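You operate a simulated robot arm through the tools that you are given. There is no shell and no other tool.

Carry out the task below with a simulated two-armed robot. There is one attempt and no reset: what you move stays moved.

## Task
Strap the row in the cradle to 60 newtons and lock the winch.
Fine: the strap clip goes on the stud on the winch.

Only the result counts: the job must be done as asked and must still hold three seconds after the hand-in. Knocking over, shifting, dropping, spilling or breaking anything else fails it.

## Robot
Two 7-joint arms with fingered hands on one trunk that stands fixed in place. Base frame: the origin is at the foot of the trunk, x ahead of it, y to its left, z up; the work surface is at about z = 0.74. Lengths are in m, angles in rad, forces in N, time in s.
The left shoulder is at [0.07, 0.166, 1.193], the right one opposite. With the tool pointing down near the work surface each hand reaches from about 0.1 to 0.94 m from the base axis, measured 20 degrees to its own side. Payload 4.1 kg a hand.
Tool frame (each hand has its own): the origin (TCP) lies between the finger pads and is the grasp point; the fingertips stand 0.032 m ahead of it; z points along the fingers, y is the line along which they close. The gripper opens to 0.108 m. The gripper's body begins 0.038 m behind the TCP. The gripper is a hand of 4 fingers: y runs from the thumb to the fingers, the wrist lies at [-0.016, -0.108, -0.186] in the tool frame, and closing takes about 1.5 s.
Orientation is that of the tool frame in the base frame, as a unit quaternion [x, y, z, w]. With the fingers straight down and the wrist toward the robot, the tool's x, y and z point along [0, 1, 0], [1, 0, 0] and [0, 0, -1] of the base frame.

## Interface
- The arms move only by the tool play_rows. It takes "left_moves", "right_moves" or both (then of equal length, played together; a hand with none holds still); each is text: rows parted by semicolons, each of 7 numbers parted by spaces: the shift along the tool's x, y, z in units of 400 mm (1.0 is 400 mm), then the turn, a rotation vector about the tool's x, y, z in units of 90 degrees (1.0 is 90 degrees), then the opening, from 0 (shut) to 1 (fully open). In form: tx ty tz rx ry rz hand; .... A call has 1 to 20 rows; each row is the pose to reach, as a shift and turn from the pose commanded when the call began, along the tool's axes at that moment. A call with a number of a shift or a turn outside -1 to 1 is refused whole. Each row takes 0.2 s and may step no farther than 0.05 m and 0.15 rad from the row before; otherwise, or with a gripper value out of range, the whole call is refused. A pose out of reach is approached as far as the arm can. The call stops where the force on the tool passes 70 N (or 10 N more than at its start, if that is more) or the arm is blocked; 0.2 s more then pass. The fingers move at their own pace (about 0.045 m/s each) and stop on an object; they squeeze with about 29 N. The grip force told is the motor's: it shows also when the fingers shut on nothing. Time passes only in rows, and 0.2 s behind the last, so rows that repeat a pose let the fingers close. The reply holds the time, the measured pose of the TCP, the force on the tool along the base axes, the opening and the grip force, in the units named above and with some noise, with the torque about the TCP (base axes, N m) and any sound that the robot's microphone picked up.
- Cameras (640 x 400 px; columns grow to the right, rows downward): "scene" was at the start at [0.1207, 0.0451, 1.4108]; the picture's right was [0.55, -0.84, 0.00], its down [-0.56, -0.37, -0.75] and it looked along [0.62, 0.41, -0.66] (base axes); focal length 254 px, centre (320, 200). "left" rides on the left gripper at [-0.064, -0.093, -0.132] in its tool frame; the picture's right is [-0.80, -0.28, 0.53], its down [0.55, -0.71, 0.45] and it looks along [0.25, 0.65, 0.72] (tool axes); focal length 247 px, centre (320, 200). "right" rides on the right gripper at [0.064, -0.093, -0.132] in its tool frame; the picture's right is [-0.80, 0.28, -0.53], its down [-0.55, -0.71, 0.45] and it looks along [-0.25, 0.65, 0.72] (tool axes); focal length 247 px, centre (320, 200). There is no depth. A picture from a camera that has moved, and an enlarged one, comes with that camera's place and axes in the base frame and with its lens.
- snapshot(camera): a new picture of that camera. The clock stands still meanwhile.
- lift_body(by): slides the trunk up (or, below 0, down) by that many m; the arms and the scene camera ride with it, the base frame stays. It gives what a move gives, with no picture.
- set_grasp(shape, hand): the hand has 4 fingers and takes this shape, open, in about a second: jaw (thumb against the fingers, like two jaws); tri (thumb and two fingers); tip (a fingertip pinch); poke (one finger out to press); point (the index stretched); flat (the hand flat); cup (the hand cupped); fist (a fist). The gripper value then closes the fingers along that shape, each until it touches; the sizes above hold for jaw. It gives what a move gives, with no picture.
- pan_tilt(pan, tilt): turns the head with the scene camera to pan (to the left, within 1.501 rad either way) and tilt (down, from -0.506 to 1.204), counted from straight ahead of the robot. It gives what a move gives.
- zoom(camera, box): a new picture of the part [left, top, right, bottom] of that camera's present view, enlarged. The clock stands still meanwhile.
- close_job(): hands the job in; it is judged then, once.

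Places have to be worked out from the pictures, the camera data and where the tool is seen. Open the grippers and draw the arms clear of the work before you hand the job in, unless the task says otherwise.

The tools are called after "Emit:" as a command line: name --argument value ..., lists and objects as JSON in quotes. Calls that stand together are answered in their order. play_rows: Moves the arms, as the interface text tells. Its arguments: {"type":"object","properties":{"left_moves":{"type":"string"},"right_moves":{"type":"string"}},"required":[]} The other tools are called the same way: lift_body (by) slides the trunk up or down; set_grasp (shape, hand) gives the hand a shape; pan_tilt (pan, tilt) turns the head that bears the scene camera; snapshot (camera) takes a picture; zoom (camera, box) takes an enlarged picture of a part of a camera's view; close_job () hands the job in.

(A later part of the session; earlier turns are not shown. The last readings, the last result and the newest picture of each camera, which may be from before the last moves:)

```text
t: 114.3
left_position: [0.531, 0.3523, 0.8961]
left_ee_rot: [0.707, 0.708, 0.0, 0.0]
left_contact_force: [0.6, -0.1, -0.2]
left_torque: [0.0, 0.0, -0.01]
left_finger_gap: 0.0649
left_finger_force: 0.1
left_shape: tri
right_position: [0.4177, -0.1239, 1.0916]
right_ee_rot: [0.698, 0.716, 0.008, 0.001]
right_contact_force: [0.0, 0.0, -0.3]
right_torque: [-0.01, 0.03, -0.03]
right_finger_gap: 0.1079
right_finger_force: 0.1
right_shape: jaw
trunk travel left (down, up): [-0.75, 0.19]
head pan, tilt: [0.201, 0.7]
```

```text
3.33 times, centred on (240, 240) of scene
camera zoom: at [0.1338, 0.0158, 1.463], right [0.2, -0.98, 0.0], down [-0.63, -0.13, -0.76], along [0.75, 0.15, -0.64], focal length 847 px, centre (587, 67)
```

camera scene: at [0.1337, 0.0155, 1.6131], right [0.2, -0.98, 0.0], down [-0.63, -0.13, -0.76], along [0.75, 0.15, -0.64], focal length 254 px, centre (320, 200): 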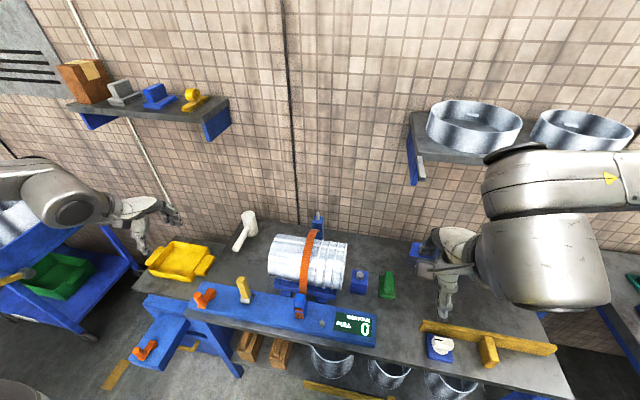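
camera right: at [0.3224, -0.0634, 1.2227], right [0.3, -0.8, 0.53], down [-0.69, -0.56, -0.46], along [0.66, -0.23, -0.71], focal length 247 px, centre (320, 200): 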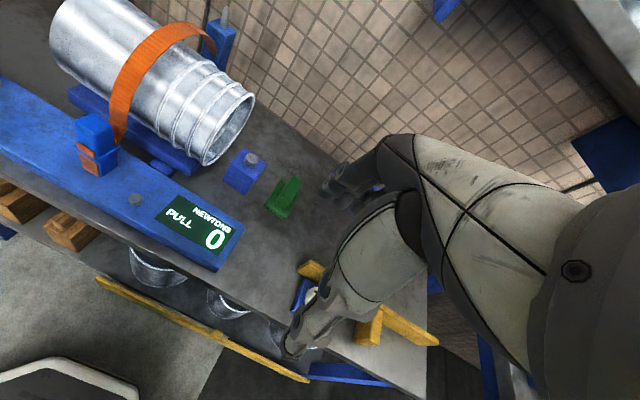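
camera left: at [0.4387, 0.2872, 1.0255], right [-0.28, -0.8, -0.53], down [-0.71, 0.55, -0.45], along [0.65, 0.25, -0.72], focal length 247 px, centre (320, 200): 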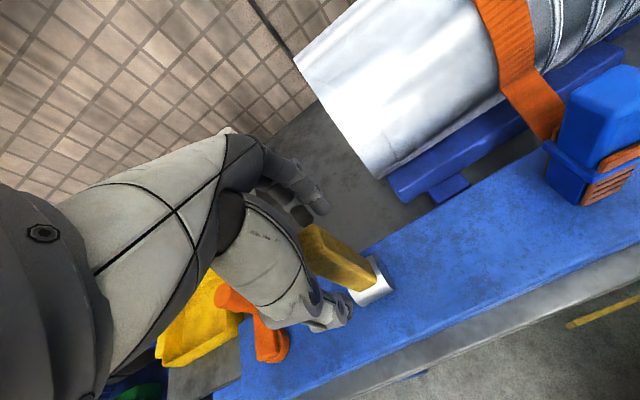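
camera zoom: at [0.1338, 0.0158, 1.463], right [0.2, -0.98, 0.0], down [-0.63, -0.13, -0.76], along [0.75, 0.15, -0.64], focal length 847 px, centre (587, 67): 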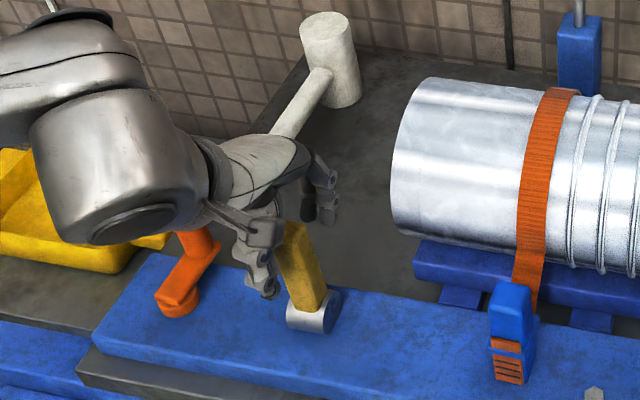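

The lever is between thumb and fingers. I push gently forward (+x) with the thumb: first up to just past contact, watching the force.

Emit:
play_rows --left_moves "0 0.0125 0 0 0 0 0.6; 0 0.025 0 0 0 0 0.6; 0 0.0375 0 0 0 0 0.6; 0 0.05 0 0 0 0 0.6; 0 0.0575 0 0 0 0 0.6"

Emit:
zoom --camera "scene" --box '[170, 180, 310, 300]'

Emit:
zoom --camera "left" --box '[240, 160, 440, 340]'

```text
t: 115.5
left_position: [0.5536, 0.3528, 0.8956]
left_ee_rot: [0.706, 0.708, -0.001, -0.001]
left_contact_force: [-2.4, -1.4, 0.9]
left_torque: [-0.06, 0.08, 0.05]
left_finger_gap: 0.0672
left_finger_force: 0.0
left_shape: tri
right_position: [0.4168, -0.1256, 1.0922]
right_ee_rot: [0.699, 0.716, 0.009, 0.0]
right_contact_force: [-0.1, -0.1, 0.5]
right_torque: [0.01, 0.0, 0.02]
right_finger_gap: 0.1078
right_finger_force: 0.1
right_shape: jaw
trunk travel left (down, up): [-0.75, 0.19]
head pan, tilt: [0.201, 0.7]
```

```text
3.33 times, centred on (240, 240) of scene
camera zoom: at [0.1332, 0.0156, 1.4631], right [0.2, -0.98, 0.0], down [-0.63, -0.13, -0.77], along [0.75, 0.15, -0.64], focal length 847 px, centre (587, 67)
```

zoom: 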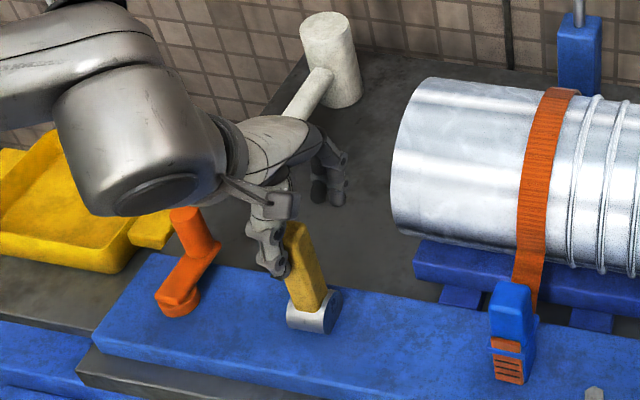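

```text
2.22 times, centred on (340, 250) of left
camera zoom: at [0.4612, 0.2878, 1.0253], right [-0.28, -0.8, -0.53], down [-0.71, 0.55, -0.45], along [0.65, 0.25, -0.72], focal length 549 px, centre (276, 89)
```

zoom: 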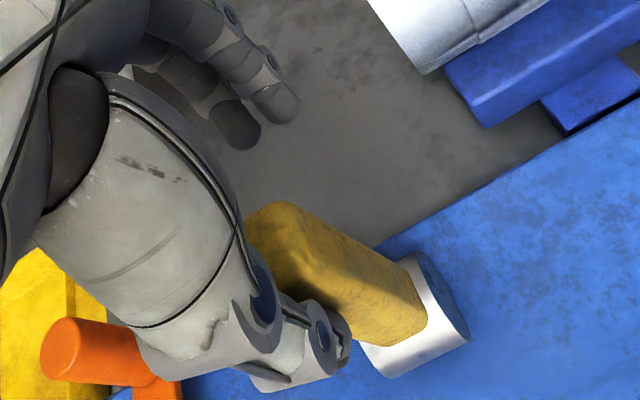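

Light contact just made (2.4 N, the thumb slightly deflected). I push 4 mm more.

Emit:
play_rows --left_moves "0 0.005 0 0 0 0 0.6; 0 0.01 0 0 0 0 0.6; 0 0.01 0 0 0 0 0.6"

Emit:
zoom --camera "left" --box '[240, 160, 440, 340]'

Emit:
zoom --camera "scene" --box '[150, 200, 400, 360]'

```text
t: 116.3
left_position: [0.5577, 0.3535, 0.8951]
left_ee_rot: [0.707, 0.708, -0.001, -0.001]
left_contact_force: [-5.4, -3.1, 0.0]
left_torque: [-0.05, 0.13, 0.18]
left_finger_gap: 0.0697
left_finger_force: 0.1
left_shape: tri
right_position: [0.4156, -0.1252, 1.0919]
right_ee_rot: [0.699, 0.715, 0.008, 0.0]
right_contact_force: [-0.4, -0.1, 0.5]
right_torque: [0.02, 0.01, -0.01]
right_finger_gap: 0.1079
right_finger_force: 0.1
right_shape: jaw
trunk travel left (down, up): [-0.75, 0.19]
head pan, tilt: [0.201, 0.7]
```

```text
2.22 times, centred on (340, 250) of left
camera zoom: at [0.4655, 0.2878, 1.0252], right [-0.28, -0.8, -0.53], down [-0.71, 0.55, -0.45], along [0.65, 0.25, -0.72], focal length 549 px, centre (276, 89)
```

zoom: 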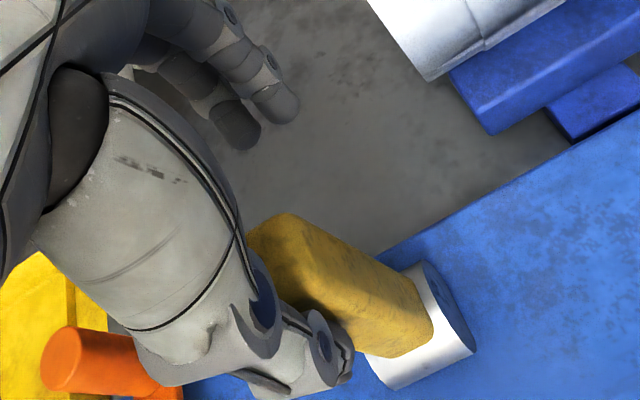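

```text
2.50 times, centred on (275, 280) of scene
camera zoom: at [0.1328, 0.0154, 1.4631], right [0.2, -0.98, 0.0], down [-0.63, -0.13, -0.77], along [0.75, 0.15, -0.64], focal length 635 px, centre (432, 0)
```

zoom: 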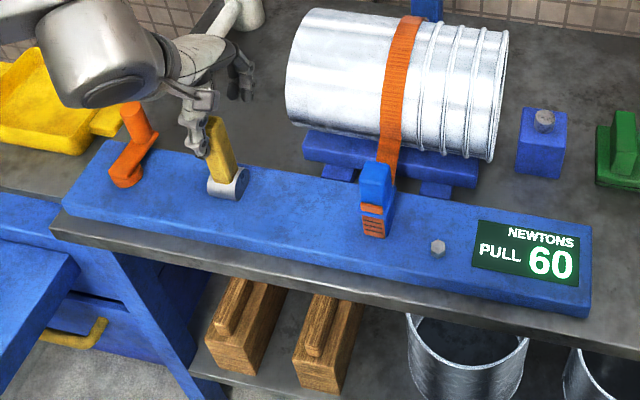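

The lever doesn't yield forward at 5 N. I test the other way: move back so the fingers push the lever toward the robot (-x), a few mm past contact.

Emit:
play_rows --left_moves "0 -0.03 0 0 0 0 0.6; 0 -0.06 0 0 0 0 0.6; 0 -0.09 0 0 0 0 0.6; 0 -0.11 0 0 0 0 0.6; 0 -0.12 0 0 0 0 0.6; 0 -0.13 0 0 0 0 0.6; 0 -0.13 0 0 0 0 0.6"

Emit:
zoom --camera "left" --box '[240, 160, 440, 340]'

Emit:
zoom --camera "scene" --box '[150, 200, 400, 360]'

```text
t: 117.9
left_position: [0.5074, 0.3544, 0.8945]
left_ee_rot: [0.706, 0.708, 0.0, -0.001]
left_contact_force: [1.2, 0.2, 0.1]
left_torque: [0.01, -0.05, 0.01]
left_finger_gap: 0.0658
left_finger_force: 0.0
left_shape: tri
right_position: [0.4173, -0.1254, 1.0917]
right_ee_rot: [0.699, 0.715, 0.008, 0.001]
right_contact_force: [0.2, 0.4, 0.0]
right_torque: [0.0, 0.01, -0.01]
right_finger_gap: 0.1077
right_finger_force: 0.1
right_shape: jaw
trunk travel left (down, up): [-0.75, 0.19]
head pan, tilt: [0.201, 0.7]
```

```text
2.22 times, centred on (340, 250) of left
camera zoom: at [0.4146, 0.2887, 1.0256], right [-0.28, -0.8, -0.53], down [-0.71, 0.55, -0.45], along [0.65, 0.25, -0.72], focal length 549 px, centre (276, 89)
```

zoom: 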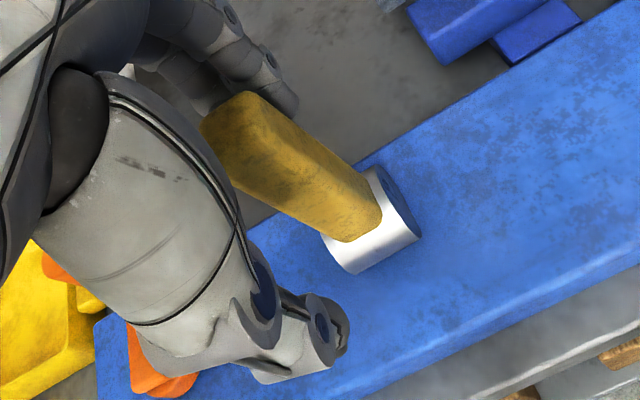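

```text
2.50 times, centred on (275, 280) of scene
camera zoom: at [0.134, 0.0159, 1.463], right [0.2, -0.98, 0.0], down [-0.63, -0.13, -0.76], along [0.75, 0.15, -0.64], focal length 635 px, centre (432, 0)
```

zoom: 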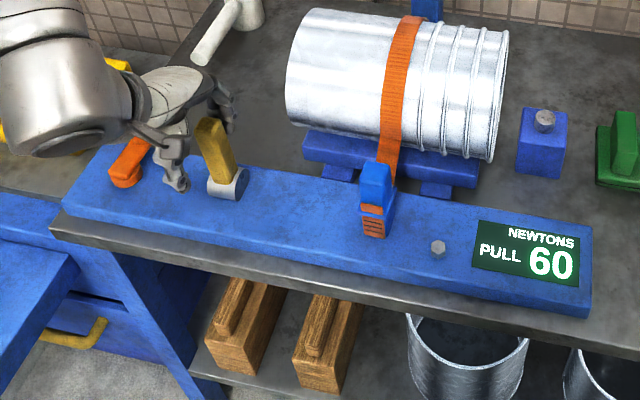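

Contact from behind is just starting (1.2 N). I push 6 mm further toward the robot.

Emit:
play_rows --left_moves "0 -0.005 0 0 0 0 0.6; 0 -0.01 0 0 0 0 0.6; 0 -0.015 0 0 0 0 0.6; 0 -0.015 0 0 0 0 0.6"

Emit:
zoom --camera "left" --box '[240, 160, 440, 340]'

Emit:
zoom --camera "scene" --box '[150, 200, 400, 360]'

```text
t: 118.9
left_position: [0.5008, 0.3531, 0.8941]
left_ee_rot: [0.706, 0.708, 0.0, 0.0]
left_contact_force: [2.1, 1.4, 0.6]
left_torque: [0.0, -0.09, 0.0]
left_finger_gap: 0.0664
left_finger_force: 0.0
left_shape: tri
right_position: [0.4166, -0.1236, 1.0913]
right_ee_rot: [0.699, 0.715, 0.008, 0.0]
right_contact_force: [-0.6, -0.3, -0.1]
right_torque: [0.01, 0.0, -0.02]
right_finger_gap: 0.1079
right_finger_force: 0.1
right_shape: jaw
trunk travel left (down, up): [-0.75, 0.19]
head pan, tilt: [0.201, 0.7]
```

```text
2.22 times, centred on (340, 250) of left
camera zoom: at [0.4084, 0.2881, 1.0253], right [-0.28, -0.8, -0.53], down [-0.71, 0.55, -0.45], along [0.65, 0.25, -0.72], focal length 549 px, centre (276, 89)
```

zoom: 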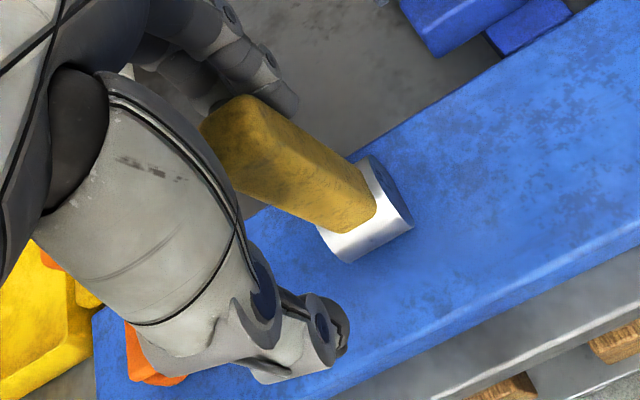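

```text
2.50 times, centred on (275, 280) of scene
camera zoom: at [0.134, 0.0159, 1.463], right [0.2, -0.98, 0.0], down [-0.63, -0.13, -0.76], along [0.75, 0.15, -0.64], focal length 635 px, centre (432, 0)
```

zoom: 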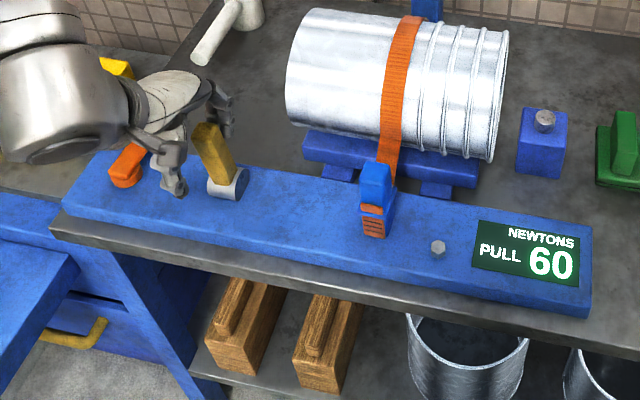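

The lever yields toward the robot with only 2 N, so it is at its forward stop and the lock is toward me. I continue swinging it back along its arc about the hub.

Emit:
play_rows --left_moves "0 -0.02 0 0 0 0 0.6; 0 -0.0435 0 0 0 0 0.6; 0 -0.062 0.004 0 0 0 0.6; 0 -0.0803 0.0075 0 0 0 0.6; 0 -0.098 0.013 0 0 0 0.6; 0 -0.115 0.02 0 0 0 0.6; 0 -0.115 0.02 0 0 0 0.6"

Emit:
zoom --camera "left" --box '[240, 160, 440, 340]'

Emit:
zoom --camera "scene" --box '[150, 200, 400, 360]'

```text
t: 120.5
left_position: [0.4543, 0.3535, 0.8864]
left_ee_rot: [0.706, 0.709, 0.0, 0.0]
left_contact_force: [0.3, 0.0, -0.4]
left_torque: [-0.01, 0.01, 0.06]
left_finger_gap: 0.0651
left_finger_force: 0.1
left_shape: tri
right_position: [0.4163, -0.1242, 1.0919]
right_ee_rot: [0.698, 0.717, 0.008, 0.001]
right_contact_force: [0.4, 0.4, -0.3]
right_torque: [-0.03, -0.02, 0.01]
right_finger_gap: 0.1078
right_finger_force: 0.1
right_shape: jaw
trunk travel left (down, up): [-0.75, 0.19]
head pan, tilt: [0.201, 0.7]
```

```text
2.22 times, centred on (340, 250) of left
camera zoom: at [0.3621, 0.288, 1.0168], right [-0.28, -0.8, -0.53], down [-0.71, 0.55, -0.45], along [0.65, 0.25, -0.72], focal length 549 px, centre (276, 89)
```

zoom: 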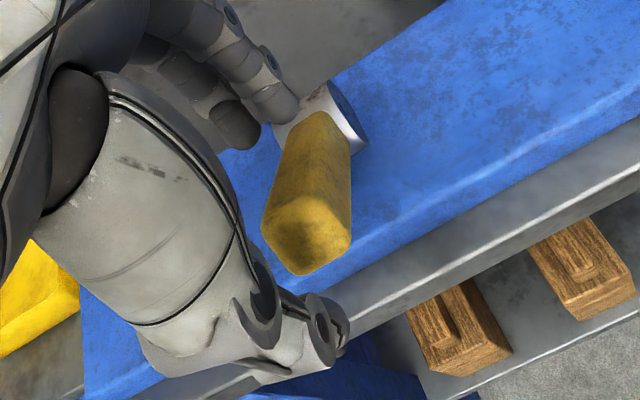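

```text
2.50 times, centred on (275, 280) of scene
camera zoom: at [0.1339, 0.0158, 1.463], right [0.2, -0.98, 0.0], down [-0.63, -0.13, -0.76], along [0.75, 0.15, -0.64], focal length 635 px, centre (432, 0)
```

zoom: 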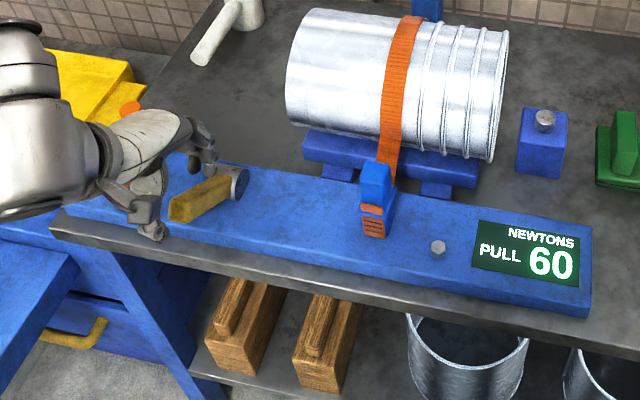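

The lever has tipped to about 50 degrees toward me and the gauge still reads 60. I follow on along the arc to swing it down further.

Emit:
play_rows --left_moves "0 -0.016 0.006 0 0 0 0.6; 0 -0.032 0.0125 0 0 0 0.6; 0 -0.046 0.023 0 0 0 0.6; 0 -0.0598 0.035 0 0 0 0.6; 0 -0.072 0.048 0 0 0 0.6; 0 -0.083 0.0625 0 0 0 0.6; 0 -0.083 0.0625 0 0 0 0.6"

Emit:
zoom --camera "left" --box '[240, 160, 440, 340]'

Emit:
zoom --camera "scene" --box '[150, 200, 400, 360]'

```text
t: 122.3
left_position: [0.4312, 0.3524, 0.8701]
left_ee_rot: [0.708, 0.706, 0.01, 0.01]
left_contact_force: [9.3, 1.6, 44.3]
left_torque: [-0.09, -2.37, 0.03]
left_finger_gap: 0.0716
left_finger_force: 0.1
left_shape: tri
right_position: [0.4155, -0.1248, 1.0919]
right_ee_rot: [0.699, 0.716, 0.008, 0.0]
right_contact_force: [0.7, -0.2, 0.0]
right_torque: [-0.03, 0.03, -0.01]
right_finger_gap: 0.1081
right_finger_force: 0.0
right_shape: jaw
trunk travel left (down, up): [-0.75, 0.19]
head pan, tilt: [0.201, 0.7]
stopped in row 7 (left hand): the force on the tool passed its limit at 71 N (the readings are from after the stop); the commanded pose is now the measured one
```

```text
2.22 times, centred on (340, 250) of left
camera zoom: at [0.3346, 0.2877, 0.9977], right [-0.27, -0.8, -0.54], down [-0.69, 0.55, -0.47], along [0.67, 0.25, -0.7], focal length 549 px, centre (276, 89)
```

zoom: 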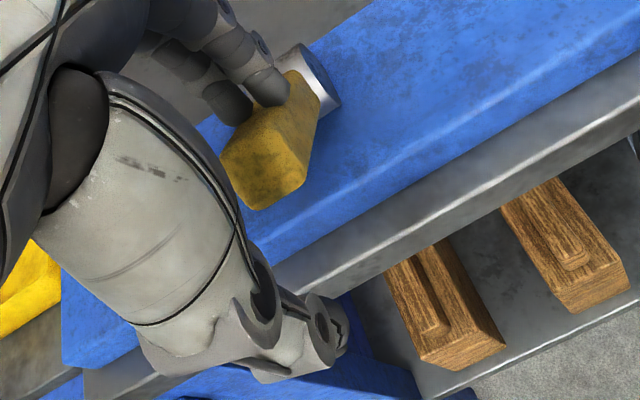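

```text
2.50 times, centred on (275, 280) of scene
camera zoom: at [0.133, 0.0144, 1.4627], right [0.2, -0.98, 0.0], down [-0.63, -0.13, -0.77], along [0.75, 0.15, -0.64], focal length 635 px, centre (432, 0)
```

zoom: 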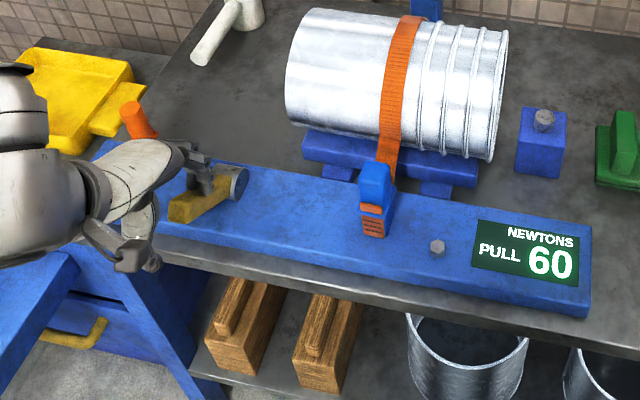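

The lever has reached its end stop at about 50 degrees (the push met a hard stop), so I back the hand straight up off it and look.

Emit:
play_rows --left_moves "0 0 -0.02 0 0 0 0.6; 0 0 -0.06 0 0 0 0.6; 0 0 -0.12 0 0 0 0.6; 0 0 -0.2 0 0 0 0.6; 0 0 -0.3 0 0 0 0.6; 0 0 -0.4 0 0 0 0.6"

Emit:
zoom --camera "left" --box '[280, 200, 480, 380]'

Emit:
zoom --camera "scene" --box '[150, 200, 400, 360]'

Emit:
zoom --camera "scene" --box '[205, 250, 265, 300]'

```text
t: 123.7
left_position: [0.4243, 0.3559, 1.0268]
left_ee_rot: [0.707, 0.707, 0.005, 0.004]
left_contact_force: [0.3, 0.6, -0.2]
left_torque: [-0.01, -0.02, -0.01]
left_finger_gap: 0.065
left_finger_force: 0.0
left_shape: tri
right_position: [0.4167, -0.1254, 1.0921]
right_ee_rot: [0.698, 0.716, 0.008, 0.002]
right_contact_force: [-0.4, -0.3, 0.2]
right_torque: [0.03, 0.0, -0.02]
right_finger_gap: 0.1078
right_finger_force: 0.0
right_shape: jaw
trunk travel left (down, up): [-0.75, 0.19]
head pan, tilt: [0.201, 0.7]
```

```text
2.22 times, centred on (380, 290) of left
camera zoom: at [0.3297, 0.2909, 1.1555], right [-0.28, -0.8, -0.54], down [-0.7, 0.55, -0.46], along [0.66, 0.25, -0.71], focal length 549 px, centre (187, 0)
```

zoom: 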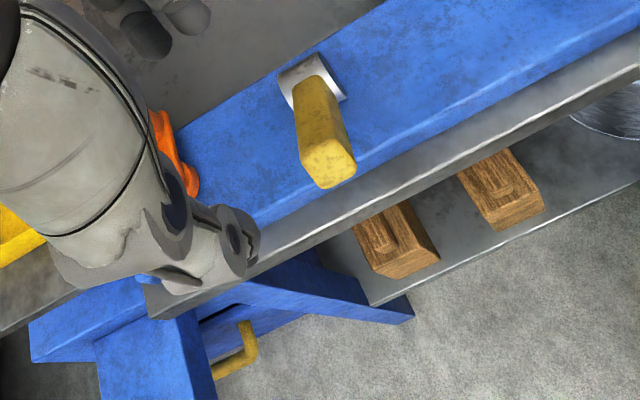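

```text
2.50 times, centred on (275, 280) of scene
camera zoom: at [0.1328, 0.0146, 1.4631], right [0.2, -0.98, 0.0], down [-0.63, -0.13, -0.77], along [0.75, 0.15, -0.64], focal length 635 px, centre (432, 0)
```

zoom: 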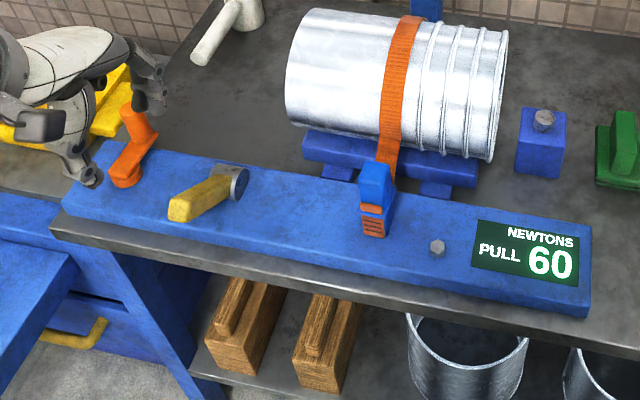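

```text
8.00 times, centred on (235, 275) of scene
camera zoom: at [0.1328, 0.0146, 1.4631], right [0.2, -0.98, 0.0], down [-0.63, -0.13, -0.77], along [0.75, 0.15, -0.64], focal length 2033 px, centre (1000, -400)
```

zoom: 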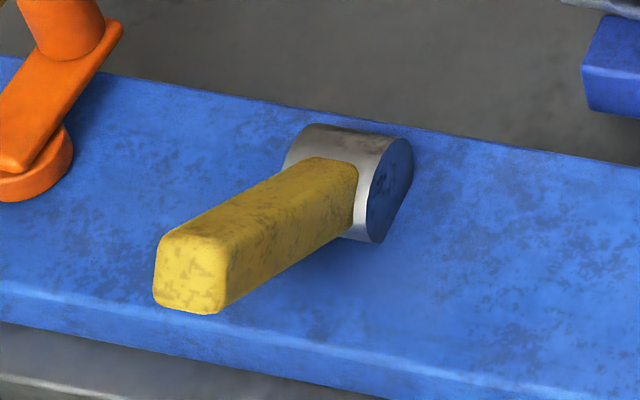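

The lever now lies about 50 degrees toward me against a hard stop, and the gauge reads 60. To make sure the winch is really locked, I'll straddle the crank knob again and give it a light sideways nudge; first I move above it.

Emit:
play_rows --left_moves "0.0275 0.0287 0 0 0 -0.0833 0.7; 0.055 0.0573 0 0 0 -0.1667 0.7; 0.0825 0.086 0 0 0 -0.25 0.7; 0.11 0.1147 0 0 0 -0.3333 0.7; 0.1375 0.1433 0 0 0 -0.4167 0.7; 0.165 0.172 0 0 0 -0.5 0.7; 0.1925 0.2007 0 0 0 -0.5833 0.7; 0.22 0.2293 0 0 0 -0.6667 0.7; 0.2475 0.258 0 0 0 -0.75 0.7; 0.275 0.2867 0 0 0 -0.8333 0.7; 0.3025 0.3153 0 0 0 -0.9167 0.7; 0.33 0.344 0 0 0 -1.0 0.7; 0.33 0.344 0 0 0 -1.0 0.7"

Emit:
zoom --camera "left" --box '[220, 140, 460, 380]'

Emit:
zoom --camera "scene" --box '[150, 180, 290, 310]'

```text
t: 126.5
left_position: [0.5624, 0.4873, 1.0277]
left_ee_rot: [-0.001, 1.0, -0.001, 0.007]
left_contact_force: [0.0, -0.5, 1.3]
left_torque: [-0.03, -0.02, -0.01]
left_finger_gap: 0.0752
left_finger_force: 0.0
left_shape: tri
right_position: [0.4164, -0.1246, 1.0912]
right_ee_rot: [0.698, 0.716, 0.007, 0.001]
right_contact_force: [-0.3, -0.3, -0.2]
right_torque: [0.02, -0.01, -0.02]
right_finger_gap: 0.108
right_finger_force: 0.0
right_shape: jaw
trunk travel left (down, up): [-0.75, 0.19]
head pan, tilt: [0.201, 0.7]
```

```text
1.67 times, centred on (340, 260) of left
camera zoom: at [0.6253, 0.3929, 1.1581], right [0.81, -0.28, -0.52], down [-0.54, -0.71, -0.45], along [-0.24, 0.65, -0.72], focal length 412 px, centre (287, 100)
```

zoom: 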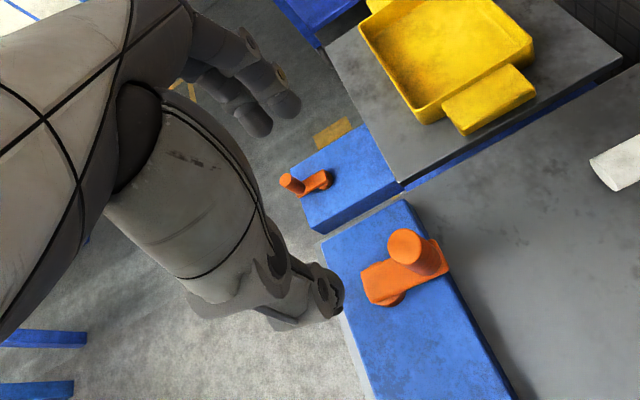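

```text
3.08 times, centred on (220, 245) of scene
camera zoom: at [0.1333, 0.0159, 1.4631], right [0.2, -0.98, 0.0], down [-0.63, -0.13, -0.77], along [0.75, 0.15, -0.64], focal length 782 px, centre (628, 62)
```

zoom: 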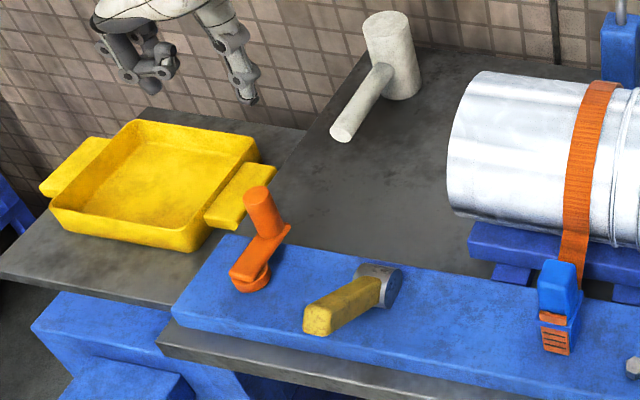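

The knob is right below at (0.564, 0.489). I lower the open jaw around it.

Emit:
play_rows --left_moves "-0.003 0.003 0.1 0 0 0 0.7; -0.003 0.003 0.2 0 0 0 0.7; -0.003 0.003 0.3 0 0 0 0.7; -0.003 0.003 0.4 0 0 0 0.7; -0.003 0.003 0.465 0 0 0 0.7; -0.003 0.003 0.465 0 0 0 0.5; -0.003 0.003 0.465 0 0 0 0.5; -0.003 0.003 0.465 0 0 0 0.5"

Emit:
zoom --camera "left" --box '[220, 140, 460, 380]'

Emit:
zoom --camera "scene" --box '[150, 200, 400, 360]'

```text
t: 128.3
left_position: [0.5648, 0.4893, 0.8403]
left_ee_rot: [0.0, 1.0, -0.001, 0.006]
left_contact_force: [0.0, -0.5, 0.0]
left_torque: [0.0, 0.01, 0.0]
left_finger_gap: 0.0545
left_finger_force: 0.0
left_shape: tri
right_position: [0.4168, -0.1247, 1.0916]
right_ee_rot: [0.698, 0.716, 0.008, 0.0]
right_contact_force: [-0.9, 0.4, -0.1]
right_torque: [-0.02, -0.01, 0.02]
right_finger_gap: 0.1075
right_finger_force: 0.0
right_shape: jaw
trunk travel left (down, up): [-0.75, 0.19]
head pan, tilt: [0.201, 0.7]
```

```text
1.67 times, centred on (340, 260) of left
camera zoom: at [0.6283, 0.3942, 0.9719], right [0.8, -0.28, -0.52], down [-0.54, -0.71, -0.45], along [-0.24, 0.65, -0.72], focal length 412 px, centre (287, 100)
```

zoom: 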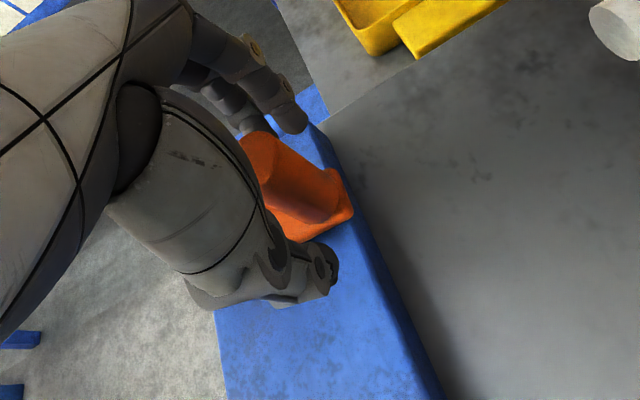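

```text
2.50 times, centred on (275, 280) of scene
camera zoom: at [0.1339, 0.0158, 1.463], right [0.2, -0.98, 0.0], down [-0.63, -0.13, -0.76], along [0.75, 0.15, -0.64], focal length 635 px, centre (432, 0)
```

zoom: 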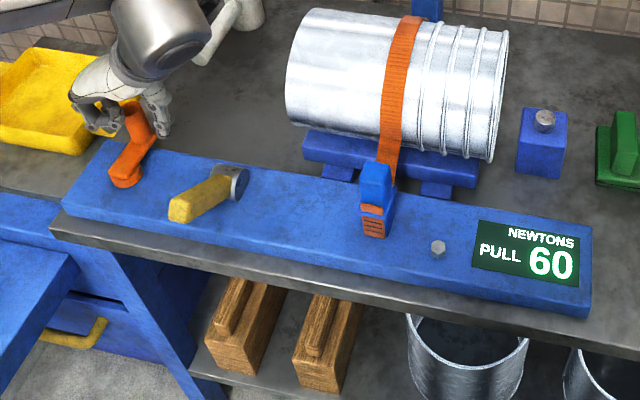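

Centred with 13 mm or so of clearance each side, gauge 60. I nudge in the tightening direction (-y): up to contact and a few mm beyond, reading the force.

Emit:
play_rows --left_moves "0 -0.015 0 0 0 0 0.5; 0 -0.03 0 0 0 0 0.5; 0 -0.0375 0 0 0 0 0.5; 0 -0.0425 0 0 0 0 0.5; 0 -0.0475 0 0 0 0 0.5; 0 -0.0475 0 0 0 0 0.5"

Emit:
zoom --camera "left" --box '[220, 140, 460, 380]'

Emit:
zoom --camera "scene" --box '[150, 200, 400, 360]'

```text
t: 129.7
left_position: [0.5652, 0.4678, 0.8416]
left_ee_rot: [0.0, 1.0, -0.001, 0.007]
left_contact_force: [0.2, 1.7, -0.5]
left_torque: [0.06, -0.01, 0.04]
left_finger_gap: 0.0557
left_finger_force: 0.1
left_shape: tri
right_position: [0.4172, -0.1245, 1.0904]
right_ee_rot: [0.698, 0.716, 0.008, 0.0]
right_contact_force: [-0.4, -0.3, -0.2]
right_torque: [0.0, 0.02, 0.01]
right_finger_gap: 0.1082
right_finger_force: 0.1
right_shape: jaw
trunk travel left (down, up): [-0.75, 0.19]
head pan, tilt: [0.201, 0.7]
```

```text
1.67 times, centred on (340, 260) of left
camera zoom: at [0.6285, 0.3746, 0.9725], right [0.8, -0.28, -0.52], down [-0.54, -0.71, -0.45], along [-0.24, 0.65, -0.72], focal length 412 px, centre (287, 100)
```

zoom: 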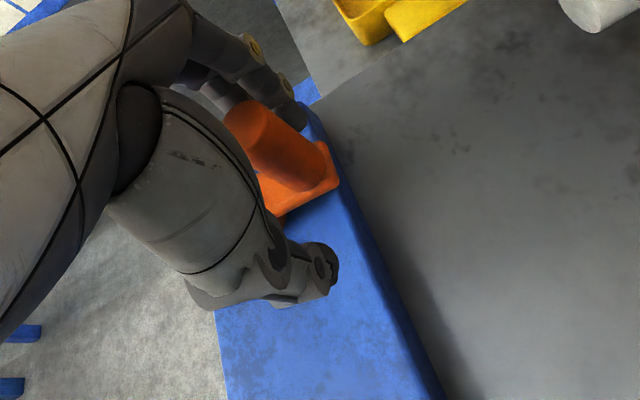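

```text
2.50 times, centred on (275, 280) of scene
camera zoom: at [0.1339, 0.0162, 1.463], right [0.2, -0.98, 0.0], down [-0.63, -0.13, -0.76], along [0.75, 0.15, -0.64], focal length 635 px, centre (432, 0)
```

zoom: 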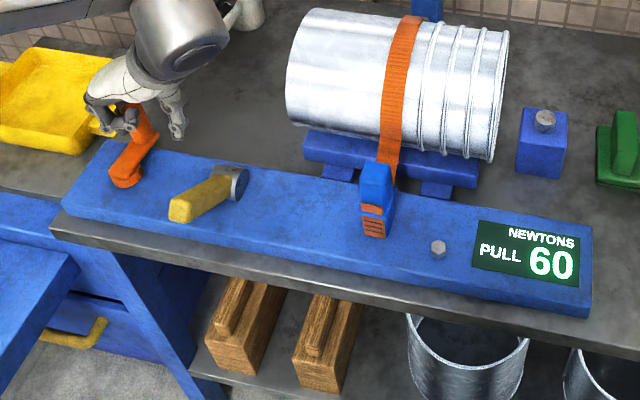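

Contact begun (1.7 N, finger deflected about 1 mm). I push 4 mm more to see whether the knob yields.

Emit:
play_rows --left_moves "0 -0.005 0 0 0 0 0.5; 0 -0.01 0 0 0 0 0.5; 0 -0.01 0 0 0 0 0.5"

Emit:
zoom --camera "left" --box '[220, 140, 460, 380]'

Emit:
zoom --camera "scene" --box '[150, 200, 400, 360]'

```text
t: 130.5
left_position: [0.5668, 0.4655, 0.8406]
left_ee_rot: [0.0, 1.0, -0.001, 0.007]
left_contact_force: [0.4, 2.8, 0.5]
left_torque: [0.09, -0.01, -0.04]
left_finger_gap: 0.0564
left_finger_force: 0.1
left_shape: tri
right_position: [0.4172, -0.1242, 1.0903]
right_ee_rot: [0.699, 0.715, 0.008, 0.0]
right_contact_force: [-0.6, 0.2, 0.2]
right_torque: [-0.03, 0.0, 0.02]
right_finger_gap: 0.1081
right_finger_force: 0.1
right_shape: jaw
trunk travel left (down, up): [-0.75, 0.19]
head pan, tilt: [0.201, 0.7]
```

```text
1.67 times, centred on (340, 260) of left
camera zoom: at [0.6288, 0.371, 0.9723], right [0.8, -0.28, -0.52], down [-0.54, -0.71, -0.45], along [-0.24, 0.65, -0.72], focal length 412 px, centre (287, 100)
```

zoom: 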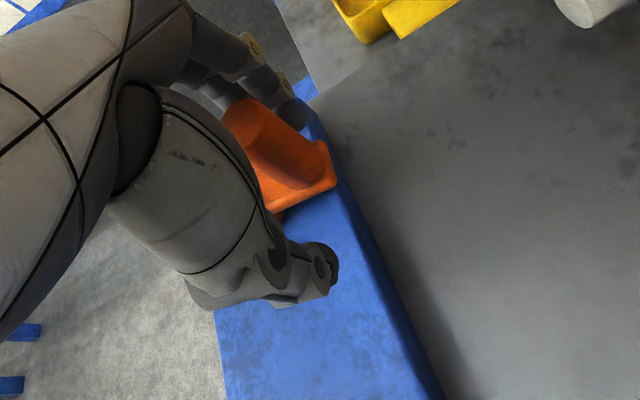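

```text
2.50 times, centred on (275, 280) of scene
camera zoom: at [0.1339, 0.0163, 1.463], right [0.2, -0.98, 0.0], down [-0.63, -0.13, -0.76], along [0.75, 0.15, -0.64], focal length 635 px, centre (432, 0)
```

zoom: 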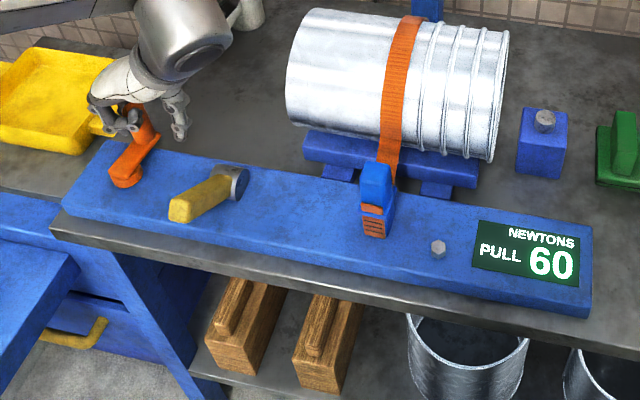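

The force stays low (2.8 N), so I need to see whether the crank itself moved. I zoom on the crank and lever now for comparison.

Emit:
zoom --camera "scene" --box '[180, 230, 250, 290]'

```text
6.67 times, centred on (215, 260) of scene
camera zoom: at [0.1339, 0.0163, 1.463], right [0.2, -0.98, 0.0], down [-0.63, -0.13, -0.76], along [0.75, 0.15, -0.64], focal length 1694 px, centre (1020, -200)
```

zoom: 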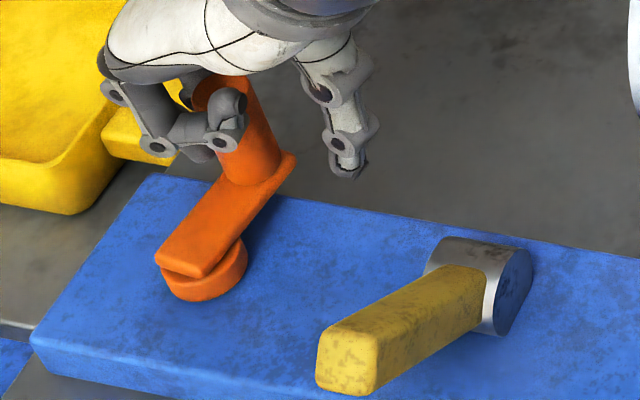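

The crank seems to have moved about 3 degrees with under 3 N, so tightening is not blocked; a lock may only stop it unwinding. I test the loosening direction just as gently with the thumb side.

Emit:
play_rows --left_moves "0 0.03 0 0 0 0 0.5; 0 0.06 0 0 0 0 0.5; 0 0.08 0 0 0 0 0.5; 0 0.0875 0 0 0 0 0.5; 0 0.095 0 0 0 0 0.5; 0 0.095 0 0 0 0 0.5"

Emit:
zoom --camera "scene" --box '[180, 230, 250, 290]'

Emit:
zoom --camera "scene" --box '[280, 220, 400, 360]'

```text
t: 131.9
left_position: [0.5662, 0.5019, 0.8408]
left_ee_rot: [0.0, 1.0, 0.0, 0.005]
left_contact_force: [0.2, -2.0, 0.0]
left_torque: [-0.04, -0.02, 0.02]
left_finger_gap: 0.0551
left_finger_force: 0.0
left_shape: tri
right_position: [0.4167, -0.124, 1.0901]
right_ee_rot: [0.698, 0.716, 0.008, 0.001]
right_contact_force: [-0.1, -0.1, 0.2]
right_torque: [0.01, -0.01, 0.01]
right_finger_gap: 0.1078
right_finger_force: 0.1
right_shape: jaw
trunk travel left (down, up): [-0.75, 0.19]
head pan, tilt: [0.201, 0.7]
```

```text
6.67 times, centred on (215, 260) of scene
camera zoom: at [0.1339, 0.0157, 1.463], right [0.2, -0.98, 0.0], down [-0.63, -0.13, -0.76], along [0.75, 0.15, -0.64], focal length 1694 px, centre (1020, -200)
```

zoom: 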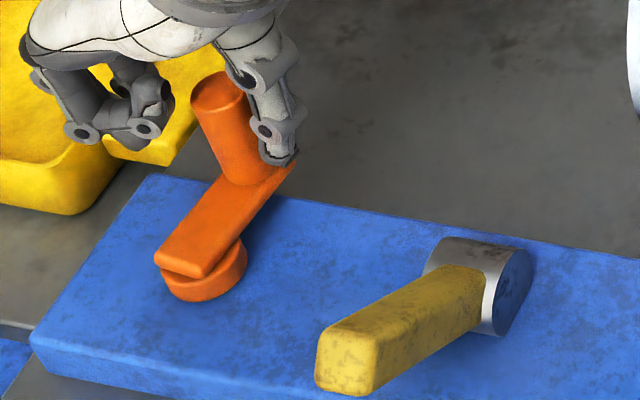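

```text
2.86 times, centred on (340, 290) of scene
camera zoom: at [0.1339, 0.0157, 1.463], right [0.2, -0.98, 0.0], down [-0.63, -0.13, -0.76], along [0.75, 0.15, -0.64], focal length 726 px, centre (263, -57)
```

zoom: 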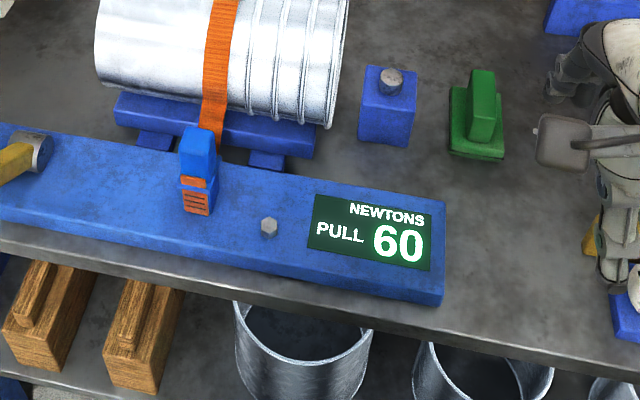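

Thumb contact at 2 N with the crank unmoved so far. I push 6 mm further in the loosening direction and compare.

Emit:
play_rows --left_moves "0 0.005 0 0 0 0 0.5; 0 0.01 0 0 0 0 0.5; 0 0.015 0 0 0 0 0.5; 0 0.015 0 0 0 0 0.5"

Emit:
zoom --camera "scene" --box '[180, 230, 250, 290]'

Emit:
zoom --camera "scene" --box '[280, 220, 400, 360]'

```text
t: 132.9
left_position: [0.5664, 0.5068, 0.8419]
left_ee_rot: [0.0, 1.0, 0.0, 0.007]
left_contact_force: [0.9, -3.5, 0.5]
left_torque: [-0.09, 0.0, 0.06]
left_finger_gap: 0.0574
left_finger_force: 0.1
left_shape: tri
right_position: [0.4164, -0.1241, 1.0922]
right_ee_rot: [0.698, 0.716, 0.008, 0.0]
right_contact_force: [0.7, 0.3, 0.0]
right_torque: [0.01, 0.01, 0.01]
right_finger_gap: 0.1081
right_finger_force: 0.0
right_shape: jaw
trunk travel left (down, up): [-0.75, 0.19]
head pan, tilt: [0.201, 0.7]
```

```text
6.67 times, centred on (215, 260) of scene
camera zoom: at [0.1341, 0.0154, 1.463], right [0.2, -0.98, 0.0], down [-0.63, -0.13, -0.76], along [0.75, 0.15, -0.64], focal length 1694 px, centre (1020, -200)
```

zoom: 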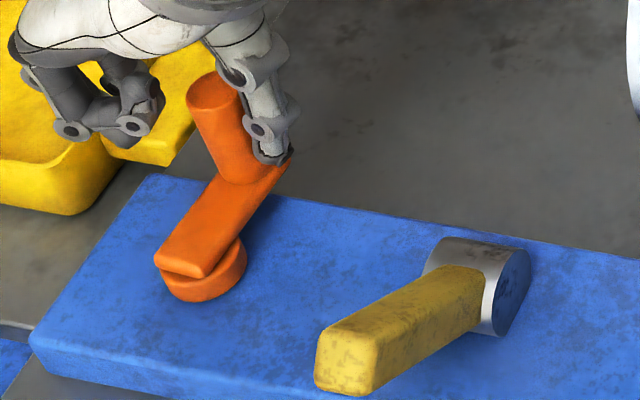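

```text
2.86 times, centred on (340, 290) of scene
camera zoom: at [0.1341, 0.0154, 1.463], right [0.2, -0.98, 0.0], down [-0.63, -0.13, -0.76], along [0.75, 0.15, -0.64], focal length 726 px, centre (263, -57)
```

zoom: 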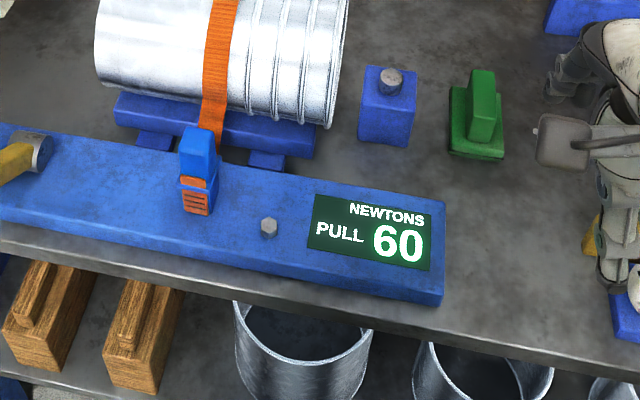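

The crank shifted only a millimetre or two. To tell elastic give from real motion, I back the hand off to neutral and look where the crank rests.

Emit:
play_rows --left_moves "0 -0.02 0 0 0 0 0.5; 0 -0.045 0 0 0 0 0.5; 0 -0.045 0 0 0 0 0.5"

Emit:
zoom --camera "scene" --box '[180, 230, 250, 290]'

```text
t: 133.7
left_position: [0.5657, 0.491, 0.8411]
left_ee_rot: [0.0, 1.0, -0.001, 0.006]
left_contact_force: [0.2, 0.5, 1.1]
left_torque: [0.01, -0.02, 0.01]
left_finger_gap: 0.0541
left_finger_force: 0.0
left_shape: tri
right_position: [0.4166, -0.1241, 1.0924]
right_ee_rot: [0.698, 0.716, 0.008, 0.0]
right_contact_force: [-0.7, -0.5, -0.2]
right_torque: [-0.01, 0.0, -0.01]
right_finger_gap: 0.1079
right_finger_force: 0.0
right_shape: jaw
trunk travel left (down, up): [-0.75, 0.19]
head pan, tilt: [0.201, 0.7]
```

```text
6.67 times, centred on (215, 260) of scene
camera zoom: at [0.1337, 0.0162, 1.463], right [0.2, -0.98, 0.0], down [-0.63, -0.13, -0.76], along [0.75, 0.15, -0.64], focal length 1694 px, centre (1020, -200)
```

zoom: 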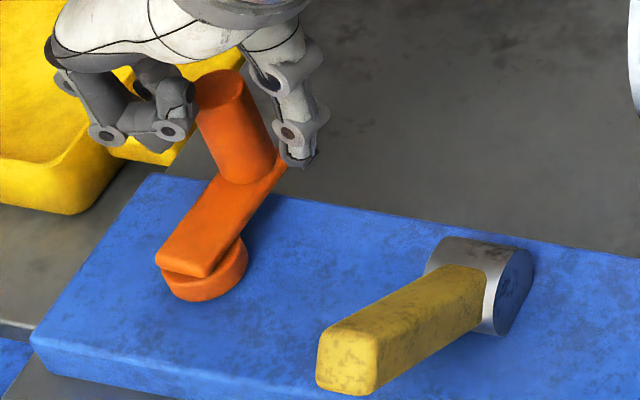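

The knob sprang back toward its earlier position when I let go, which a free winch under strap tension would not do. To be certain, I push once more in the tightening direction, 4 mm farther than before: a locked crank should answer with a rising force.

Emit:
play_rows --left_moves "0 -0.03 0 0 0 0 0.5; 0 -0.05 0 0 0 0 0.5; 0 -0.06 0 0 0 0 0.5; 0 -0.07 0 0 0 0 0.5; 0 -0.07 0 0 0 0 0.5; 0 -0.07 0 0 0 0 0.5"

Emit:
zoom --camera "scene" --box '[180, 230, 250, 290]'

Emit:
zoom --camera "scene" --box '[280, 220, 400, 360]'

```text
t: 135.1
left_position: [0.5656, 0.4624, 0.8403]
left_ee_rot: [0.0, 1.0, -0.001, 0.007]
left_contact_force: [1.1, 3.9, 2.2]
left_torque: [0.18, -0.01, -0.04]
left_finger_gap: 0.0574
left_finger_force: 0.0
left_shape: tri
right_position: [0.4169, -0.1252, 1.0914]
right_ee_rot: [0.698, 0.716, 0.008, 0.001]
right_contact_force: [-0.4, -0.9, -0.4]
right_torque: [0.02, 0.0, 0.0]
right_finger_gap: 0.1076
right_finger_force: 0.1
right_shape: jaw
trunk travel left (down, up): [-0.75, 0.19]
head pan, tilt: [0.201, 0.7]
```

```text
6.67 times, centred on (215, 260) of scene
camera zoom: at [0.1339, 0.0163, 1.463], right [0.2, -0.98, 0.0], down [-0.63, -0.13, -0.76], along [0.75, 0.15, -0.64], focal length 1694 px, centre (1020, -200)
```

zoom: 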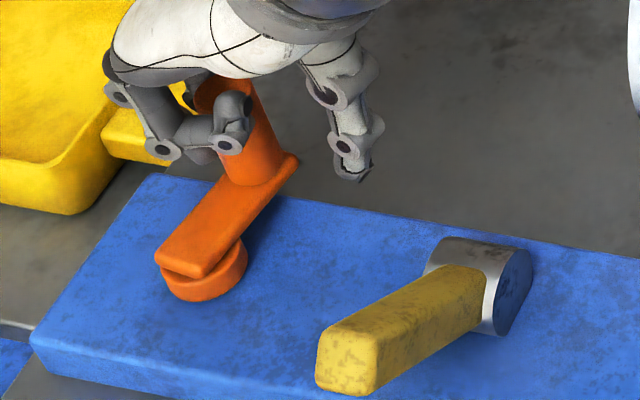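

```text
2.86 times, centred on (340, 290) of scene
camera zoom: at [0.1339, 0.0163, 1.463], right [0.2, -0.98, 0.0], down [-0.63, -0.13, -0.76], along [0.75, 0.15, -0.64], focal length 726 px, centre (263, -57)
```

zoom: 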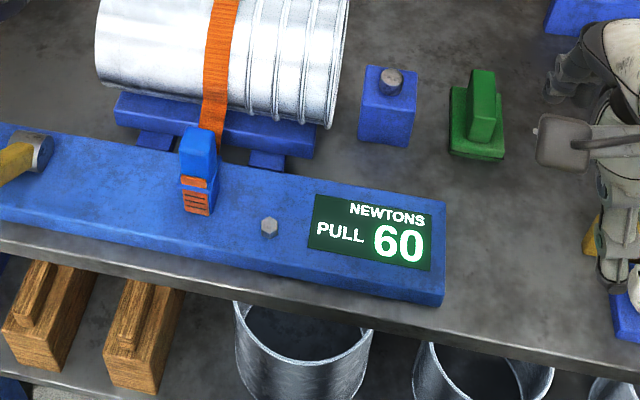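

The force rose to 3.9 N while the crank hardly moved further; the soft finger takes up the travel. I push another 8 mm for a clear answer.

Emit:
play_rows --left_moves "0 -0.01 0 0 0 0 0.5; 0 -0.02 0 0 0 0 0.5; 0 -0.02 0 0 0 0 0.5; 0 -0.02 0 0 0 0 0.5"

Emit:
zoom --camera "scene" --box '[180, 230, 250, 290]'

Emit:
zoom --camera "left" --box '[220, 140, 460, 380]'

```text
t: 136.1
left_position: [0.5664, 0.4548, 0.8415]
left_ee_rot: [0.001, 1.0, 0.0, 0.008]
left_contact_force: [-0.2, 4.9, 1.6]
left_torque: [0.2, 0.02, -0.01]
left_finger_gap: 0.058
left_finger_force: 0.1
left_shape: tri
right_position: [0.4169, -0.1246, 1.0913]
right_ee_rot: [0.698, 0.716, 0.007, 0.001]
right_contact_force: [0.3, -0.5, -0.4]
right_torque: [0.01, 0.01, 0.03]
right_finger_gap: 0.1079
right_finger_force: 0.0
right_shape: jaw
trunk travel left (down, up): [-0.75, 0.19]
head pan, tilt: [0.201, 0.7]
```

```text
6.67 times, centred on (215, 260) of scene
camera zoom: at [0.1336, 0.0165, 1.463], right [0.2, -0.98, 0.0], down [-0.63, -0.13, -0.76], along [0.75, 0.15, -0.64], focal length 1694 px, centre (1020, -200)
```

zoom: 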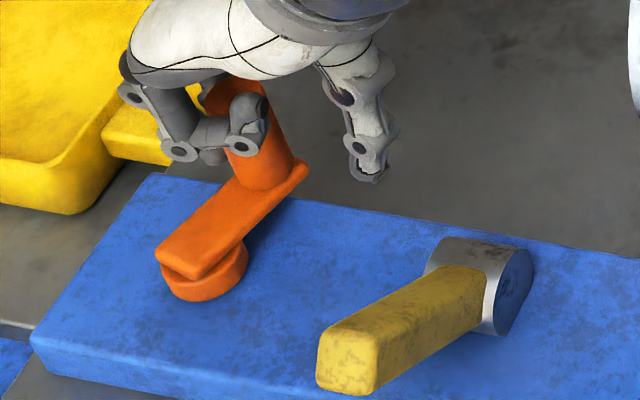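

```text
1.67 times, centred on (340, 260) of left
camera zoom: at [0.6289, 0.3608, 0.9719], right [0.8, -0.28, -0.52], down [-0.54, -0.71, -0.45], along [-0.24, 0.65, -0.72], focal length 412 px, centre (287, 100)
```

zoom: 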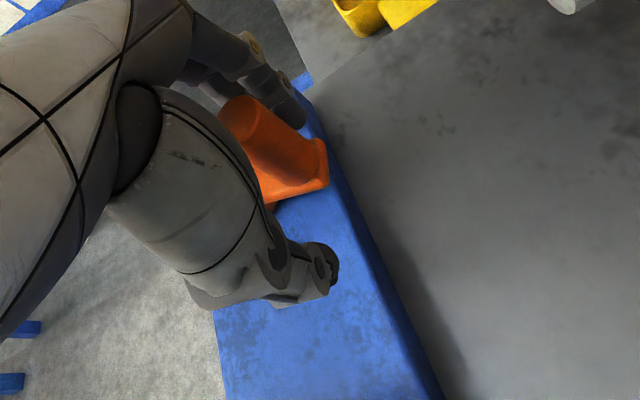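

The knob moved about 4 mm more at 4.9 N. I release and check whether it springs back.

Emit:
play_rows --left_moves "0 0.03 0 0 0 0 0.5; 0 0.06 0 0 0 0 0.5; 0 0.085 0 0 0 0 0.5; 0 0.085 0 0 0 0 0.5"

Emit:
zoom --camera "scene" --box '[180, 230, 250, 290]'

Emit:
zoom --camera "scene" --box '[280, 220, 400, 360]'

```text
t: 137.1
left_position: [0.5663, 0.4875, 0.8407]
left_ee_rot: [0.001, 1.0, -0.001, 0.006]
left_contact_force: [-0.1, 0.0, -0.2]
left_torque: [-0.01, 0.01, -0.02]
left_finger_gap: 0.0542
left_finger_force: 0.1
left_shape: tri
right_position: [0.4172, -0.1242, 1.0901]
right_ee_rot: [0.699, 0.716, 0.008, 0.001]
right_contact_force: [-0.8, -1.1, -0.7]
right_torque: [0.0, -0.01, 0.01]
right_finger_gap: 0.1081
right_finger_force: 0.0
right_shape: jaw
trunk travel left (down, up): [-0.75, 0.19]
head pan, tilt: [0.201, 0.7]
```

```text
6.67 times, centred on (215, 260) of scene
camera zoom: at [0.1339, 0.0157, 1.463], right [0.2, -0.98, 0.0], down [-0.63, -0.13, -0.76], along [0.75, 0.15, -0.64], focal length 1694 px, centre (1020, -200)
```

zoom: 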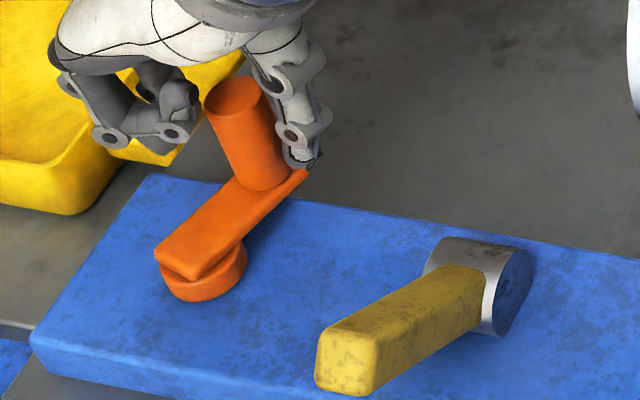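

```text
2.86 times, centred on (340, 290) of scene
camera zoom: at [0.1339, 0.0157, 1.463], right [0.2, -0.98, 0.0], down [-0.63, -0.13, -0.76], along [0.75, 0.15, -0.64], focal length 726 px, centre (263, -57)
```

zoom: 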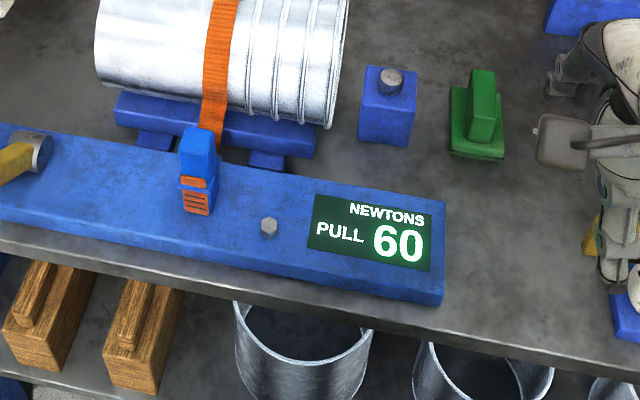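

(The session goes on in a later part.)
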